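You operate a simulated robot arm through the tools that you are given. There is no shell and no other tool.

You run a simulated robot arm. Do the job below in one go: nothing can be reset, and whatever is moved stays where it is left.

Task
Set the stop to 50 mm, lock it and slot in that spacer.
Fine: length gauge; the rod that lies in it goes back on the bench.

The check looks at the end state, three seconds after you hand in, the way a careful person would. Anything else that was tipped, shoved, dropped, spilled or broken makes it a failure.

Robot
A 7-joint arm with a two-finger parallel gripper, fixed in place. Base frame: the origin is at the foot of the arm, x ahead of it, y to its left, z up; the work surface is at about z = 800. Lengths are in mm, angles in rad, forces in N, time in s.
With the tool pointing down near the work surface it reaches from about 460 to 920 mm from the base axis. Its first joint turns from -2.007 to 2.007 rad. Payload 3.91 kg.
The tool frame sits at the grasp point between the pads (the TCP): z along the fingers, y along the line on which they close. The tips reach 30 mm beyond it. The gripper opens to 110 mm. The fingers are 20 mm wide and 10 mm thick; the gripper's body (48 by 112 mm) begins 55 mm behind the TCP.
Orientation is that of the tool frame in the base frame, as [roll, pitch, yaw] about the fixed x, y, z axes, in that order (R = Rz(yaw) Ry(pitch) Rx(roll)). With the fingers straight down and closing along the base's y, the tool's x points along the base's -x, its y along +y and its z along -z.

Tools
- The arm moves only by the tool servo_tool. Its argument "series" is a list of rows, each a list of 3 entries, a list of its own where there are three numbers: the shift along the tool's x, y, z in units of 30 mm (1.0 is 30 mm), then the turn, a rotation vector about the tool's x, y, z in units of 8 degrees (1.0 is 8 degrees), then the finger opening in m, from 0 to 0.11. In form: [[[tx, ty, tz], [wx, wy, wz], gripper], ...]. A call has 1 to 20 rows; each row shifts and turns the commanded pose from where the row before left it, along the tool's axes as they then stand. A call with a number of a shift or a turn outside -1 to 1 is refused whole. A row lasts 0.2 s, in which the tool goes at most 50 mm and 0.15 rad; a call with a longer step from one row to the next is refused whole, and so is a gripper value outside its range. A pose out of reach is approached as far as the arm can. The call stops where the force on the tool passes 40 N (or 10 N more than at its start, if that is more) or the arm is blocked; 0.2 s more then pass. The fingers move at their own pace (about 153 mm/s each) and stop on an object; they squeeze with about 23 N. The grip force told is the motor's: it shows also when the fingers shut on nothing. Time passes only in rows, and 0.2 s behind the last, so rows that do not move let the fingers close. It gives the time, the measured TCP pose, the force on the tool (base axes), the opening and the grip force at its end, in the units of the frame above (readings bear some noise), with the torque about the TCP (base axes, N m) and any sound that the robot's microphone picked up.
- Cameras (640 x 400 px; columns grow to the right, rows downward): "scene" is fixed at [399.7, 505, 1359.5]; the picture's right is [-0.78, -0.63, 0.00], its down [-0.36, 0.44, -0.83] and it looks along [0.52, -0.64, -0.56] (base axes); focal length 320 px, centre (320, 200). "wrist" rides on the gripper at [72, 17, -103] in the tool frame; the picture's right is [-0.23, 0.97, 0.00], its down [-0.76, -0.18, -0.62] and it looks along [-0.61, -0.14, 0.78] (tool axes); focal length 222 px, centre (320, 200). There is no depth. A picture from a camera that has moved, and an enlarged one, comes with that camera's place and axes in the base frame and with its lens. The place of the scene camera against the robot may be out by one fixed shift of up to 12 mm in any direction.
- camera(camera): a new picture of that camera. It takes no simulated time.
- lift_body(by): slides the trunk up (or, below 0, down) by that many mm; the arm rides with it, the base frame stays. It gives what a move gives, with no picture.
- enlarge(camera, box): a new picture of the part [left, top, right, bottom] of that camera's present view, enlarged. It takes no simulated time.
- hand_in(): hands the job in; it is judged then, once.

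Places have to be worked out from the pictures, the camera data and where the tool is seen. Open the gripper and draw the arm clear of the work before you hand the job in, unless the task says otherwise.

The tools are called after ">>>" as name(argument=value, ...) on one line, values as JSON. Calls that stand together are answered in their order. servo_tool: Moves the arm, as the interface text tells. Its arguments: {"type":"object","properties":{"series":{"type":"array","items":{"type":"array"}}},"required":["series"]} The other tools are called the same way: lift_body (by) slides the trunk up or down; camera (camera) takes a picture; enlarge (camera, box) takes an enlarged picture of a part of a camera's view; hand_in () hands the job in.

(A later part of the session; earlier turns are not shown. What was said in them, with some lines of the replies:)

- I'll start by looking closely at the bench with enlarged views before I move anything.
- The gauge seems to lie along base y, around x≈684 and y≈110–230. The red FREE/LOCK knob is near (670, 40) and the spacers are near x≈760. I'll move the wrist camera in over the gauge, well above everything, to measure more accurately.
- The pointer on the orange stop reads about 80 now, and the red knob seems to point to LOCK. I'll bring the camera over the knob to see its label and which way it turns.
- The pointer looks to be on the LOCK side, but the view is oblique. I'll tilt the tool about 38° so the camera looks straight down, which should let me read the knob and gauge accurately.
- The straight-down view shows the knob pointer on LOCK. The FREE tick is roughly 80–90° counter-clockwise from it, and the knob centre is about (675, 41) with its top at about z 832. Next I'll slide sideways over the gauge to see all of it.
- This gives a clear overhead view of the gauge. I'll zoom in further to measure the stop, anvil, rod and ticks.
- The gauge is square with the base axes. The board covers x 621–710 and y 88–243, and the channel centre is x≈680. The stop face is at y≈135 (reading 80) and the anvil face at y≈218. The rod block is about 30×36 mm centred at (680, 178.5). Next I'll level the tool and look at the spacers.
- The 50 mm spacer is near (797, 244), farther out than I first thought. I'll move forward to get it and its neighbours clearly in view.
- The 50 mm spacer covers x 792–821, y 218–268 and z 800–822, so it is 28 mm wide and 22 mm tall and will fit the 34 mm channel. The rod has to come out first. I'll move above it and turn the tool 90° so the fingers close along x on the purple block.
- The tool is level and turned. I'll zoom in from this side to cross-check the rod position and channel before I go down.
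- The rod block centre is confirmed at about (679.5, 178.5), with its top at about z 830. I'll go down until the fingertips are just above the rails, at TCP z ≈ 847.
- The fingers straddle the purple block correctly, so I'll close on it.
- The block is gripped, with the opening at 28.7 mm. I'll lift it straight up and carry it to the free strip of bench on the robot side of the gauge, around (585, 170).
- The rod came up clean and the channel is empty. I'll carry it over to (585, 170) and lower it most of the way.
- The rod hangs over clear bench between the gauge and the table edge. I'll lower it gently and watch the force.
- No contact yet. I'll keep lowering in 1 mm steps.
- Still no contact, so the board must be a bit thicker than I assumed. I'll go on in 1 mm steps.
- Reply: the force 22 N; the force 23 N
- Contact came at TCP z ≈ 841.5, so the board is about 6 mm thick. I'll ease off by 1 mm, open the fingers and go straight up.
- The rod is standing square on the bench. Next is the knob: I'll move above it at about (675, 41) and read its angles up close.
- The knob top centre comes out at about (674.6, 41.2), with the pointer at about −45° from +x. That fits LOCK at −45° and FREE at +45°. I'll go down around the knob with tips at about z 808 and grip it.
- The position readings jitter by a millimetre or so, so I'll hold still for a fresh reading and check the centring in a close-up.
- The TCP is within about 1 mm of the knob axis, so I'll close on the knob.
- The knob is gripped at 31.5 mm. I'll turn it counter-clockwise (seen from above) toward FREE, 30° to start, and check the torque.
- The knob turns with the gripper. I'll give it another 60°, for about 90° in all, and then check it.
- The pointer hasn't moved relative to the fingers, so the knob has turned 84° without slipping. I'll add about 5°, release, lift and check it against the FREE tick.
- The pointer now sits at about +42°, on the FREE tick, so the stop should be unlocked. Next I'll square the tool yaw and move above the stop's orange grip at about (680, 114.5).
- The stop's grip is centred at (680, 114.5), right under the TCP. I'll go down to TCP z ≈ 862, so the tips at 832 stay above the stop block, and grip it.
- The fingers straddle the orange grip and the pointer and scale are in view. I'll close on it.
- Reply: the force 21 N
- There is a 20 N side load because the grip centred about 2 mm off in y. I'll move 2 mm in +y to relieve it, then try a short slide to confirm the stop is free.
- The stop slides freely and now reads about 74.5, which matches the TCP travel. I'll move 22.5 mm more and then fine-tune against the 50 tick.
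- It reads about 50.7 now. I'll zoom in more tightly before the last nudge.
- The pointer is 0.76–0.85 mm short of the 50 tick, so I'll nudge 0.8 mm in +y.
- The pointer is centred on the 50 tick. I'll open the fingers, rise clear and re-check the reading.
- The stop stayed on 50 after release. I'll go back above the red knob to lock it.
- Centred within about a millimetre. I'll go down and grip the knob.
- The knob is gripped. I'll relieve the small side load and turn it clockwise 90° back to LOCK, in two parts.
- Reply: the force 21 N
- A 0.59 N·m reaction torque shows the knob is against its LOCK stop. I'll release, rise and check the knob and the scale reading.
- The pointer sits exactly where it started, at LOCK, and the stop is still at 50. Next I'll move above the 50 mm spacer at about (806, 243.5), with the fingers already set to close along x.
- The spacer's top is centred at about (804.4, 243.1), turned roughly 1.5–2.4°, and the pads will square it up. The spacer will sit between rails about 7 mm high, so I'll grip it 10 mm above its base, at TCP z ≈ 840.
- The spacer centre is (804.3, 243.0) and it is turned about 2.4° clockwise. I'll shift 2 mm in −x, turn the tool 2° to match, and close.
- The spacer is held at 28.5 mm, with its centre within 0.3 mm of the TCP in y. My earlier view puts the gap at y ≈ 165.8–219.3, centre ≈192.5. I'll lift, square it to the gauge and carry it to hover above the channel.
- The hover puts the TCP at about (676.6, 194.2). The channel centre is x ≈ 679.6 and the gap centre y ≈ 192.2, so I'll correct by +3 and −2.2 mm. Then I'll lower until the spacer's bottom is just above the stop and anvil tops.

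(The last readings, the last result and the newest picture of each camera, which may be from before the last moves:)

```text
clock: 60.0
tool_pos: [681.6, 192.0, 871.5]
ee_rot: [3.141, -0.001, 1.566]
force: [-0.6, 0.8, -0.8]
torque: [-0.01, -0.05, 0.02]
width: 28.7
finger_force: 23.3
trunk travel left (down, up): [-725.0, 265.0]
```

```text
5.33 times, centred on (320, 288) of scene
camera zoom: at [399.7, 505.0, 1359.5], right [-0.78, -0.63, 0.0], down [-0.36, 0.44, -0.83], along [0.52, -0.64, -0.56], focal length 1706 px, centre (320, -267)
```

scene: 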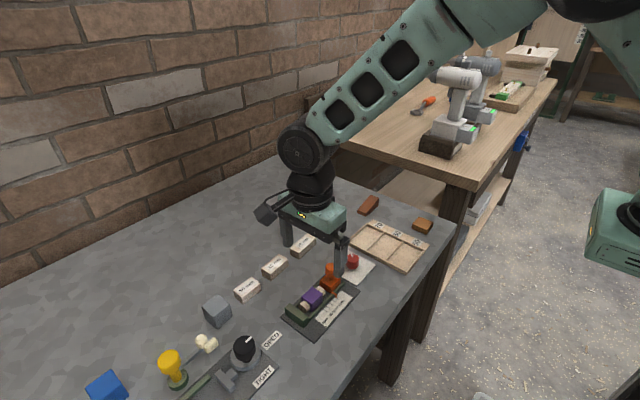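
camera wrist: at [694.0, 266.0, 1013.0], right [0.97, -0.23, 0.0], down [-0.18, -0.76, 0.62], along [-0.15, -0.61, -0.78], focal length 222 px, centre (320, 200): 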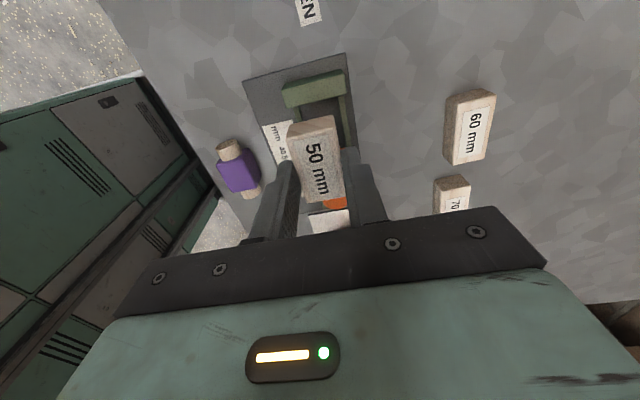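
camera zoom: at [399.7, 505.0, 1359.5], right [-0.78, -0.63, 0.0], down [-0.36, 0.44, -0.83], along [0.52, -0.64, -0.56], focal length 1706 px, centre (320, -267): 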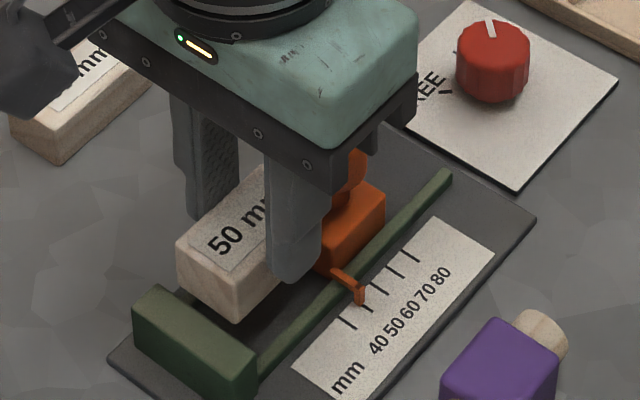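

I'll zoom in more closely on the alignment of spacer, rails and anvil.

>>> enlarge(camera="wrist", box=[280, 65, 380, 135])

>>> enlarge(camera="wrist", box=[300, 170, 370, 230])

>>> enlarge(camera="scene", box=[295, 265, 345, 315])

```text
5.71 times, centred on (330, 100) of wrist
camera zoom: at [698.5, 263.2, 974.5], right [0.97, -0.23, 0.0], down [-0.18, -0.76, 0.62], along [-0.15, -0.61, -0.78], focal length 1269 px, centre (263, 771)
```

zoom: 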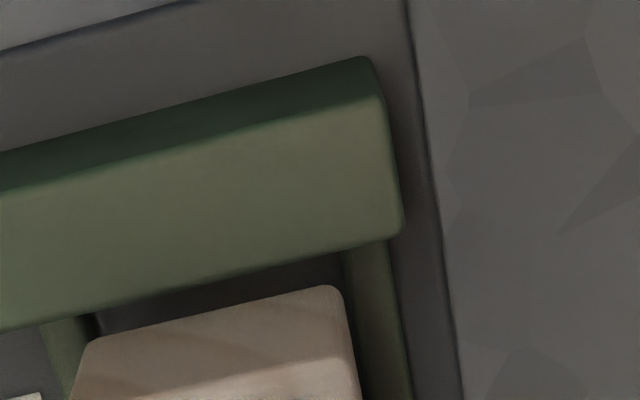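

```text
6.67 times, centred on (335, 200) of wrist
camera zoom: at [698.5, 263.2, 974.5], right [0.97, -0.23, 0.0], down [-0.18, -0.76, 0.62], along [-0.15, -0.61, -0.78], focal length 1481 px, centre (220, 200)
```

zoom: 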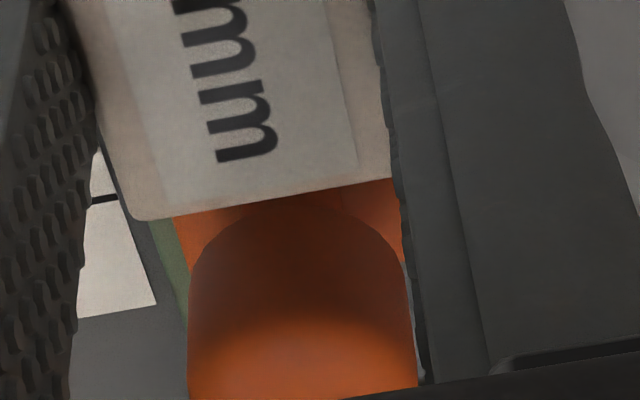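

```text
8.00 times, centred on (320, 290) of scene
camera zoom: at [399.7, 505.0, 1359.5], right [-0.78, -0.63, 0.0], down [-0.36, 0.44, -0.83], along [0.52, -0.64, -0.56], focal length 2559 px, centre (320, -520)
```

zoom: 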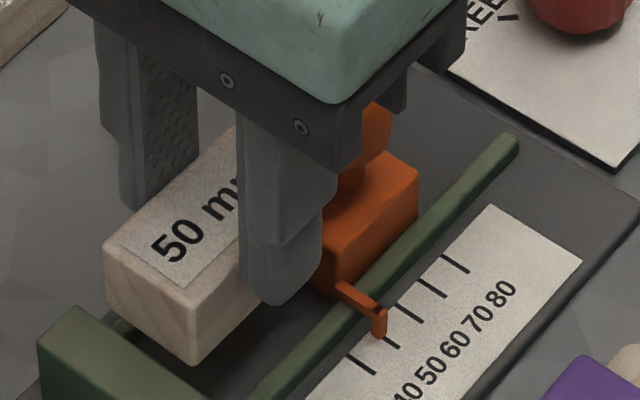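

The spacer centre is at about x 681.4 against a channel centre of 679.5, with end clearances of about 2.2 mm at the anvil and 1.2 mm at the stop. I'll correct by −1.9 mm in x, +0.5 mm in y and 0.6° counter-clockwise, then re-check.

>>> servo_tool(series=[[[0.017, -0.063, 0], [0, 0, -0.08], 0.015], [[0, 0, 0.1], [0, 0, 0], 0.015], [[0, 0, 0], [0, 0, 0], 0.015], [[0, 0, 0], [0, 0, 0], 0.015]])

>>> enlarge(camera="wrist", box=[270, 65, 380, 140])

>>> enlarge(camera="scene", box=[295, 265, 345, 315])

```text
clock: 61.0
tool_pos: [678.6, 192.5, 867.5]
ee_rot: [-3.141, 0.001, 1.576]
force: [0.1, 0.8, -1.5]
torque: [-0.01, -0.04, 0.01]
width: 28.5
finger_force: 22.9
trunk travel left (down, up): [-725.0, 265.0]
```

```text
5.33 times, centred on (325, 102) of wrist
camera zoom: at [696.0, 263.7, 971.0], right [0.97, -0.22, 0.0], down [-0.17, -0.76, 0.62], along [-0.14, -0.61, -0.78], focal length 1185 px, centre (293, 720)
```

zoom: 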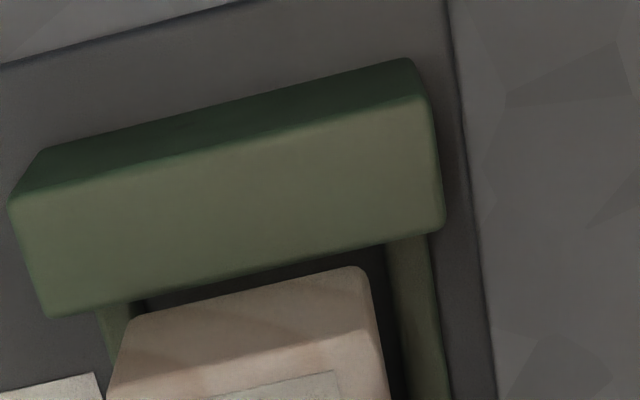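

```text
8.00 times, centred on (320, 290) of scene
camera zoom: at [399.7, 505.0, 1359.5], right [-0.78, -0.63, 0.0], down [-0.36, 0.44, -0.83], along [0.52, -0.64, -0.56], focal length 2559 px, centre (320, -520)
```

zoom: 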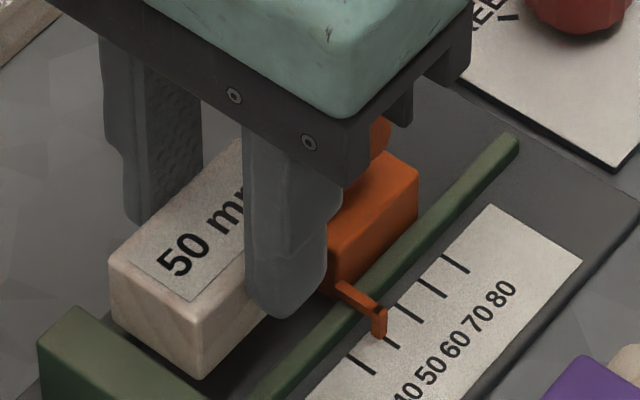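

It is now well centred, with about 1.7 mm at the anvil end and about 0.7 mm off in x. I'll lower slowly into the gap and watch the forces.

>>> servo_tool(series=[[[0, 0, 0.1], [0, 0, 0], 0.015], [[0, 0, 0.1], [0, 0, 0], 0.015], [[0, 0, 0.1], [0, 0, 0], 0.015], [[0, 0, 0], [0, 0, 0], 0.015]])

>>> enlarge(camera="wrist", box=[270, 65, 380, 140])

>>> enlarge(camera="scene", box=[295, 265, 345, 315])

```text
clock: 62.0
tool_pos: [680.6, 191.6, 858.4]
ee_rot: [3.141, 0.002, 1.578]
force: [0.3, -0.4, -0.5]
torque: [-0.01, 0.01, 0.0]
width: 28.5
finger_force: 23.3
trunk travel left (down, up): [-725.0, 265.0]
```

```text
5.33 times, centred on (325, 102) of wrist
camera zoom: at [696.1, 263.3, 961.8], right [0.97, -0.22, 0.0], down [-0.17, -0.76, 0.62], along [-0.14, -0.61, -0.78], focal length 1185 px, centre (293, 720)
```

zoom: 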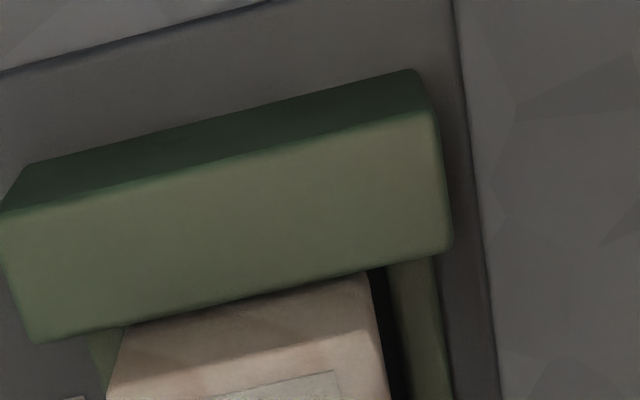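

```text
8.00 times, centred on (320, 290) of scene
camera zoom: at [399.7, 505.0, 1359.5], right [-0.78, -0.63, 0.0], down [-0.36, 0.44, -0.83], along [0.52, -0.64, -0.56], focal length 2559 px, centre (320, -520)
```

zoom: 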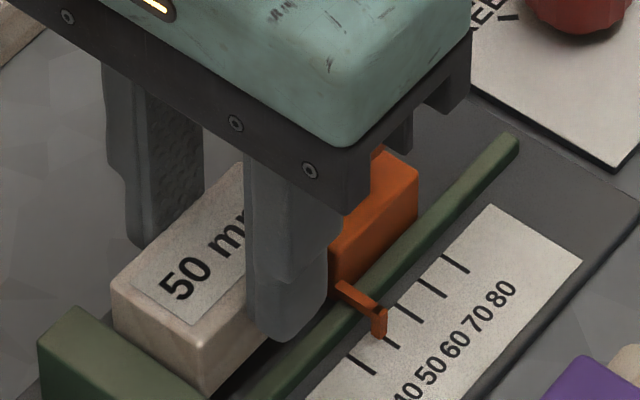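

The spacer is about 9 mm down between the faces with no contact force. I'll continue down.

>>> servo_tool(series=[[[0, 0, 0.1], [0, 0, 0], 0.015], [[0, 0, 0.1], [0, 0, 0], 0.015], [[0, 0, 0.05], [0, 0, 0], 0.015], [[0, 0, 0], [0, 0, 0], 0.015]])

>>> servo_tool(series=[[[0, 0, 0.033], [0, 0, 0], 0.015], [[0, 0, 0], [0, 0, 0], 0.015]])

>>> servo_tool(series=[[[0, 0, 0.033], [0, 0, 0], 0.015], [[0, 0, 0], [0, 0, 0], 0.015]])

```text
clock: 63.0
tool_pos: [680.7, 191.6, 851.5]
ee_rot: [3.141, 0.0, 1.577]
force: [0.5, 0.3, 0.4]
torque: [0.01, -0.04, -0.02]
width: 28.6
finger_force: 23.1
trunk travel left (down, up): [-725.0, 265.0]
```

```text
clock: 63.6
tool_pos: [680.0, 191.7, 848.9]
ee_rot: [3.14, 0.0, 1.575]
force: [-0.2, -0.7, -0.4]
torque: [0.02, -0.04, 0.01]
width: 29.0
finger_force: 23.2
trunk travel left (down, up): [-725.0, 265.0]
```

```text
clock: 64.2
tool_pos: [680.2, 192.1, 848.6]
ee_rot: [3.14, 0.0, 1.576]
force: [0.2, -0.3, -0.2]
torque: [-0.01, 0.0, -0.04]
width: 28.5
finger_force: 22.7
trunk travel left (down, up): [-725.0, 265.0]
```

The TCP is at about 848.5 with no contact yet, and I expect touchdown near 847. I'll continue in sub-millimetre to 1 mm steps.

>>> servo_tool(series=[[[0, 0, 0.025], [0, 0, 0], 0.015], [[0, 0, 0], [0, 0, 0], 0.015]])

>>> servo_tool(series=[[[0, 0, 0.025], [0, 0, 0], 0.015], [[0, 0, 0], [0, 0, 0], 0.015]])

>>> enlarge(camera="scene", box=[295, 265, 345, 315])

```text
clock: 64.8
tool_pos: [680.3, 191.6, 849.6]
ee_rot: [-3.141, -0.002, 1.574]
force: [-0.3, 0.8, -0.3]
torque: [0.01, -0.04, 0.05]
width: 28.6
finger_force: 22.9
trunk travel left (down, up): [-725.0, 265.0]
```

```text
clock: 65.4
tool_pos: [680.8, 192.2, 846.5]
ee_rot: [3.141, 0.002, 1.577]
force: [0.5, -0.4, -0.2]
torque: [-0.02, 0.0, 0.0]
width: 28.8
finger_force: 23.0
trunk travel left (down, up): [-725.0, 265.0]
```

```text
8.00 times, centred on (320, 290) of scene
camera zoom: at [399.7, 505.0, 1359.5], right [-0.78, -0.63, 0.0], down [-0.36, 0.44, -0.83], along [0.52, -0.64, -0.56], focal length 2559 px, centre (320, -520)
```

zoom: 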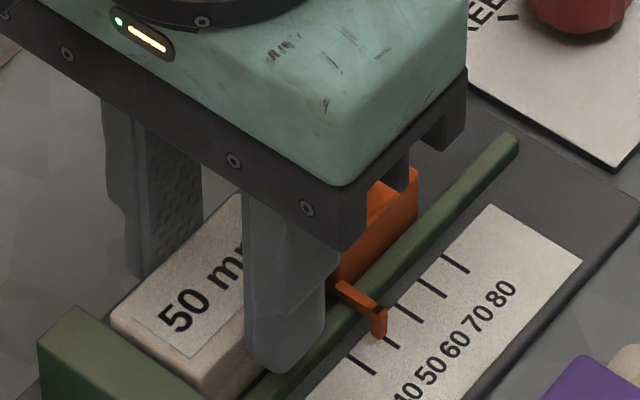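

Still free, and the spacer is nearly down between the rails. I'll take a couple more small steps until I feel contact.

>>> servo_tool(series=[[[0, 0, 0.025], [0, 0, 0], 0.015], [[0, 0, 0], [0, 0, 0], 0.015]])

>>> servo_tool(series=[[[0, 0, 0.02], [0, 0, 0], 0.015], [[0, 0, 0], [0, 0, 0], 0.015]])

```text
clock: 66.0
tool_pos: [680.3, 190.8, 845.3]
ee_rot: [3.142, 0.0, 1.578]
force: [0.1, -0.7, -0.3]
torque: [0.0, 0.0, -0.02]
width: 28.7
finger_force: 22.7
trunk travel left (down, up): [-725.0, 265.0]
```

```text
clock: 66.6
tool_pos: [679.4, 192.5, 845.6]
ee_rot: [3.141, -0.001, 1.575]
force: [0.5, 0.4, -0.9]
torque: [0.0, 0.01, 0.01]
width: 28.6
finger_force: 23.0
trunk travel left (down, up): [-725.0, 265.0]
```

No contact yet, so I'll keep going in small steps.

>>> servo_tool(series=[[[0, 0, 0.02], [0, 0, 0], 0.015], [[0, 0, 0], [0, 0, 0], 0.015]])

>>> servo_tool(series=[[[0, 0, 0.02], [0, 0, 0], 0.015], [[0, 0, 0], [0, 0, 0], 0.015]])

```text
clock: 67.2
tool_pos: [681.0, 192.4, 846.5]
ee_rot: [-3.141, -0.001, 1.575]
force: [0.1, 0.0, 0.0]
torque: [0.03, -0.01, -0.01]
width: 28.6
finger_force: 23.2
trunk travel left (down, up): [-725.0, 265.0]
```

```text
clock: 67.8
tool_pos: [679.3, 193.0, 846.2]
ee_rot: [-3.141, 0.001, 1.577]
force: [-2.2, -1.8, 3.6]
torque: [-0.01, 0.09, 0.0]
width: 28.3
finger_force: 22.8
trunk travel left (down, up): [-725.0, 265.0]
```

A light 3.6 N contact shows the spacer is on the board. I'll open the fingers and rise straight up.

>>> servo_tool(series=[[[0, 0, 0], [0, 0, 0], 0.035], [[0, 0, 0], [0, 0, 0], 0.05], [[0, 0, 0], [0, 0, 0], 0.05], [[0, 0, -0.3], [0, 0, 0], 0.05], [[0, 0, -0.8], [0, 0, 0], 0.05], [[0, 0, -0.9], [0, 0, 0], 0.05], [[0, 0, -0.9], [0, 0, 0], 0.05], [[0, 0, 0], [0, 0, 0], 0.08]])

>>> camera(camera="wrist")

>>> enlarge(camera="wrist", box=[250, 40, 390, 200])

>>> enlarge(camera="scene", box=[280, 250, 360, 325])

```text
clock: 69.6
tool_pos: [679.4, 192.5, 932.9]
ee_rot: [3.141, 0.0, 1.577]
force: [0.2, -0.6, 0.7]
torque: [0.01, -0.01, -0.01]
width: 80.0
finger_force: 0.1
trunk travel left (down, up): [-725.0, 265.0]
```

```text
taken
camera wrist: at [695.6, 263.5, 1035.6], right [0.97, -0.22, 0.0], down [-0.17, -0.76, 0.62], along [-0.14, -0.61, -0.78], focal length 222 px, centre (320, 200)
```

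wrist: 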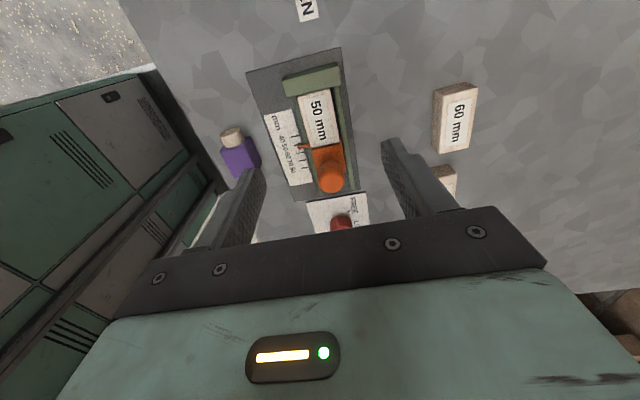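

```text
2.50 times, centred on (320, 120) of wrist
camera zoom: at [695.6, 263.5, 1035.6], right [0.97, -0.22, 0.0], down [-0.17, -0.76, 0.62], along [-0.14, -0.61, -0.78], focal length 555 px, centre (320, 400)
```

zoom: 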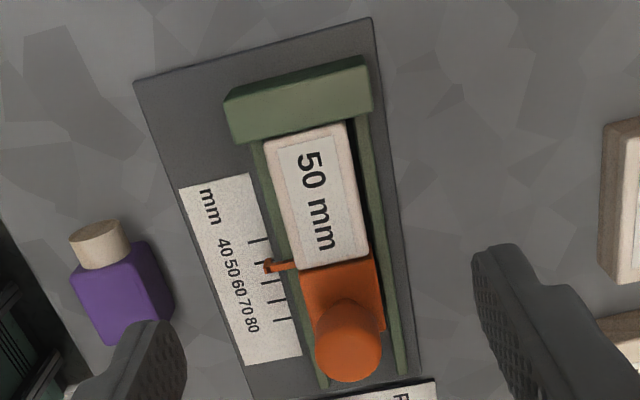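

```text
5.33 times, centred on (320, 288) of scene
camera zoom: at [399.7, 505.0, 1359.5], right [-0.78, -0.63, 0.0], down [-0.36, 0.44, -0.83], along [0.52, -0.64, -0.56], focal length 1706 px, centre (320, -267)
```

zoom: 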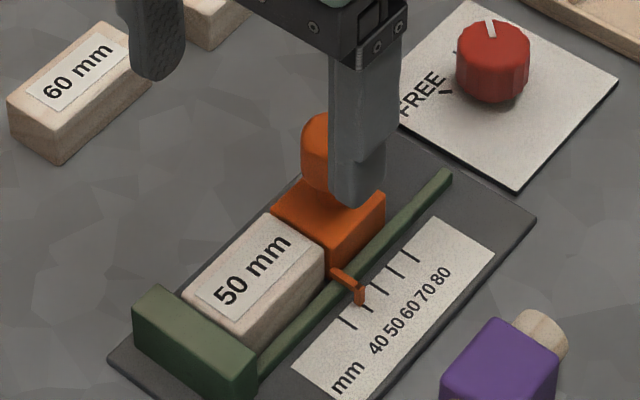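

The 50 mm spacer lies flat in the channel between anvil and stop. I'll turn the tool back and look from the scale side to check the reading, the lock and the seating.

>>> servo_tool(series=[[[0, 0, 0], [0, 0, -0.9375], 0.08], [[0, 0, 0], [0, 0, -0.9375], 0.08], [[0, 0, 0], [0, 0, -0.9375], 0.08], [[0, 0, 0], [0, 0, -0.9375], 0.08], [[0, 0, 0], [0, 0, -0.9375], 0.08], [[0, 0, 0], [0, 0, -0.9375], 0.08], [[0, 0, 0], [0, 0, -0.9375], 0.08], [[0, 0, 0], [0, 0, -0.9375], 0.08], [[0, 0, 0], [0, 0, -0.9375], 0.08], [[0, 0, 0], [0, 0, -0.9375], 0.08], [[0, 0, 0], [0, 0, -0.9375], 0.1], [[0, 0, 0], [0, 0, -0.9375], 0.11], [[0.5, -0.7, -0.2], [0, 0, 0], 0.11], [[0.5, -0.3, -0.2], [0, 0, 0], 0.11], [[0, 0, 0], [0, 0, 0], 0.11]])

>>> camera(camera="wrist")

>>> enlarge(camera="wrist", box=[260, 80, 420, 200])

>>> enlarge(camera="wrist", box=[310, 90, 370, 140])

>>> camera(camera="scene")

```text
clock: 72.8
tool_pos: [650.7, 160.3, 944.9]
ee_rot: [-3.141, 0.001, -3.136]
force: [0.7, 0.1, 0.3]
torque: [-0.01, 0.0, -0.01]
width: 110.0
finger_force: 0.0
trunk travel left (down, up): [-725.0, 265.0]
```

```text
taken
camera wrist: at [577.9, 176.9, 1047.7], right [0.22, 0.98, 0.0], down [0.76, -0.17, 0.62], along [0.61, -0.14, -0.78], focal length 222 px, centre (320, 200)
```

wrist: 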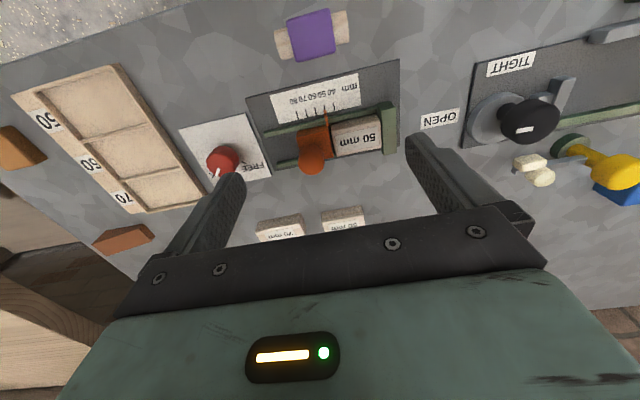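

```text
3.33 times, centred on (340, 140) of wrist
camera zoom: at [577.9, 176.9, 1047.7], right [0.22, 0.98, 0.0], down [0.76, -0.17, 0.62], along [0.61, -0.14, -0.78], focal length 740 px, centre (253, 400)
```

zoom: 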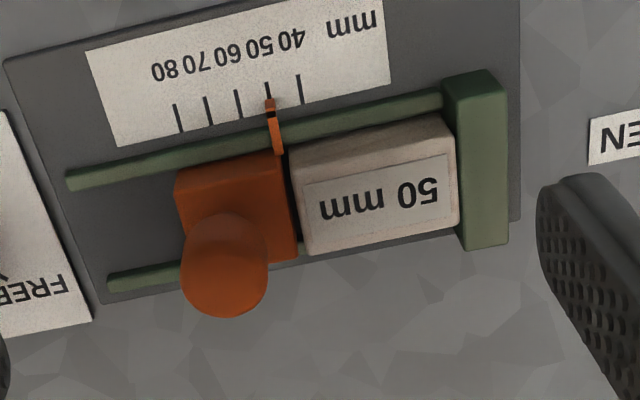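

```text
8.00 times, centred on (340, 115) of wrist
camera zoom: at [577.9, 176.9, 1047.7], right [0.22, 0.98, 0.0], down [0.76, -0.17, 0.62], along [0.61, -0.14, -0.78], focal length 1777 px, centre (160, 880)
```

zoom: 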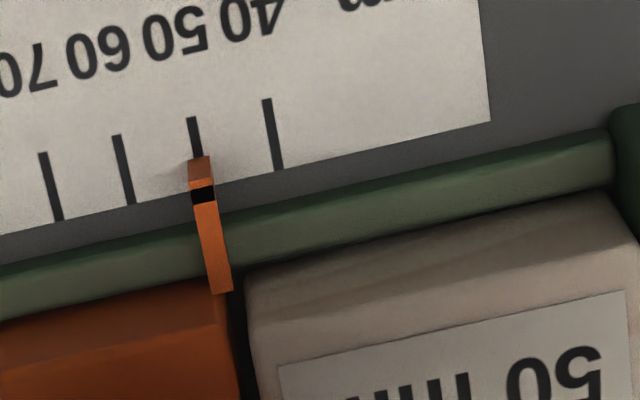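

```text
taken
```

scene: 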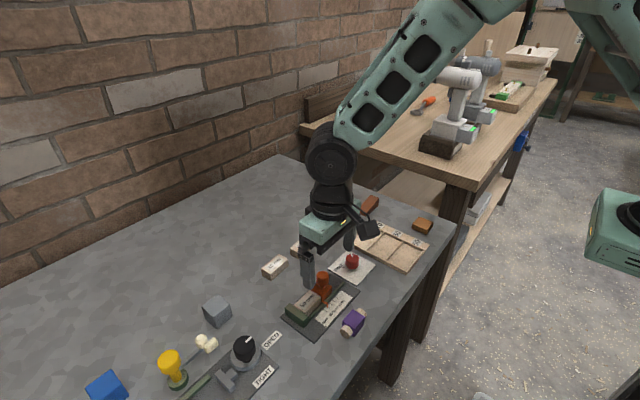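

The pointer is centred on 50, the knob is at LOCK and the spacer is seated flat. The rod is on the bench and everything else looks untouched. I'll back the open gripper up and away, then make a last check.

>>> servo_tool(series=[[[0.2, 0, -0.9], [0, 0, 0], 0.11], [[0.4, -0.9, -0.83], [0, 0, 0], 0.11], [[0.4, -0.9, -0.83], [0, 0, 0], 0.11], [[0.4, -0.9, -0.83], [0, 0, 0], 0.11], [[0.4, -0.9, -0.83], [0, 0, 0], 0.11], [[0.4, -0.9, -0.83], [0, 0, 0], 0.11], [[0.4, -0.9, -0.83], [0, 0, 0], 0.11], [[0.4, -0.9, -0.83], [0, 0, 0], 0.11], [[0, -0.9, 0], [0, 0, 0], 0.11], [[0, 0, 0], [0, 0, 0], 0.11], [[0, 0, 0], [0, 0, 0], 0.11]])

>>> camera(camera="scene")

>>> enlarge(camera="scene", box=[230, 190, 450, 350])

>>> enlarge(camera="scene", box=[280, 250, 380, 340])

>>> camera(camera="wrist")

```text
clock: 75.2
tool_pos: [561.7, -54.1, 1144.8]
ee_rot: [3.141, -0.001, -3.137]
force: [0.2, 0.5, 0.6]
torque: [0.0, -0.04, -0.03]
width: 110.1
finger_force: 0.0
trunk travel left (down, up): [-725.0, 265.0]
```

```text
taken
```

scene: 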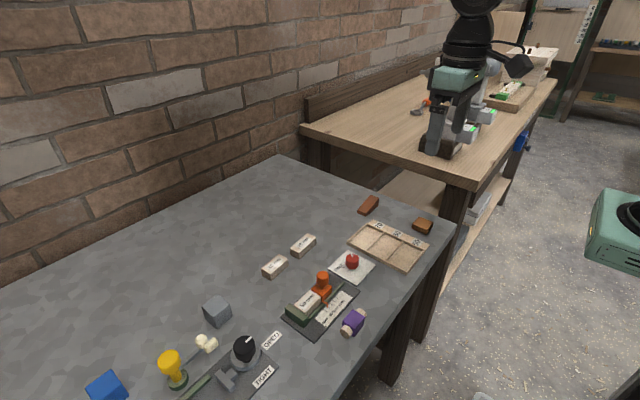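

```text
2.50 times, centred on (340, 270) of scene
camera zoom: at [399.7, 505.0, 1359.5], right [-0.78, -0.63, 0.0], down [-0.36, 0.44, -0.83], along [0.52, -0.64, -0.56], focal length 800 px, centre (270, 25)
```

zoom: 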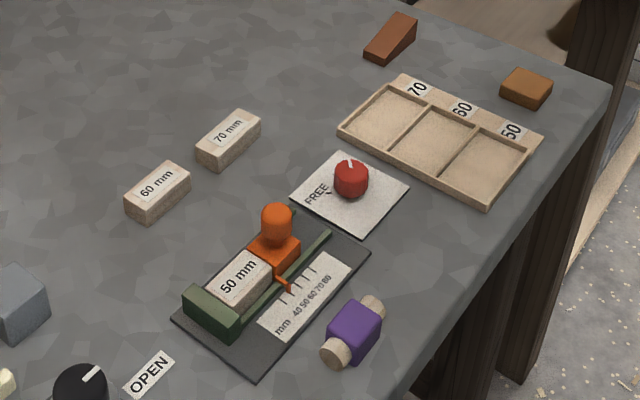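

```text
4.44 times, centred on (330, 295) of scene
camera zoom: at [399.7, 505.0, 1359.5], right [-0.78, -0.63, 0.0], down [-0.36, 0.44, -0.83], along [0.52, -0.64, -0.56], focal length 1422 px, centre (276, -222)
```

zoom: 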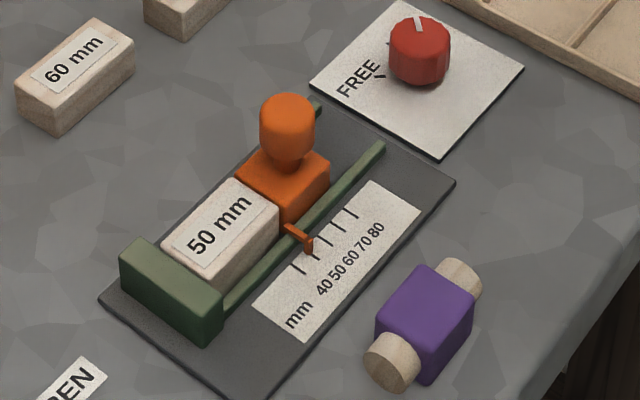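

```text
taken
camera wrist: at [489.1, -38.2, 1247.1], right [0.22, 0.97, 0.0], down [0.76, -0.17, 0.62], along [0.61, -0.14, -0.78], focal length 222 px, centre (320, 200)
```

wrist: 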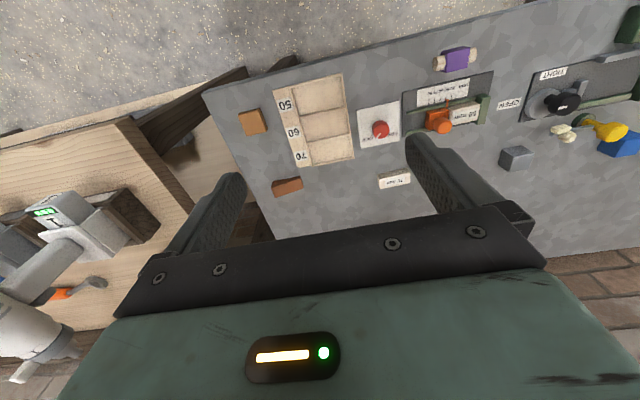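

The final views show the stop at 50 mm, the knob on LOCK, the 50 mm spacer seated in the gauge and the rod on the bench. Everything else is where it was, and the arm is clear with the gripper open, so I'm handing in.

>>> hand_in()

```text
The job is handed in.
```

The length gauge is set to 50 mm and locked, and the 50 mm spacer is in it. I handed the job in with the arm clear and the gripper open.

- **Rod:** I took it out of the gauge and set it down on the bench, on the strip between the gauge and the table edge nearest the robot.
- **Stop:** I turned the red knob to FREE, slid the stop from 80 to 50, and turned the knob back to LOCK until it reached its end stop. A close-up after placing the spacer showed the pointer centred on the 50 tick.
- **Spacer:** It lies flat in the channel between the anvil and the stop. I measured the gap at about 53 mm, so there is a small clearance at each end.

I took "slot in" to mean into the gauge, so the tray with the 50, 60 and 70 slots is untouched. In the last pictures nothing else on the bench had moved.
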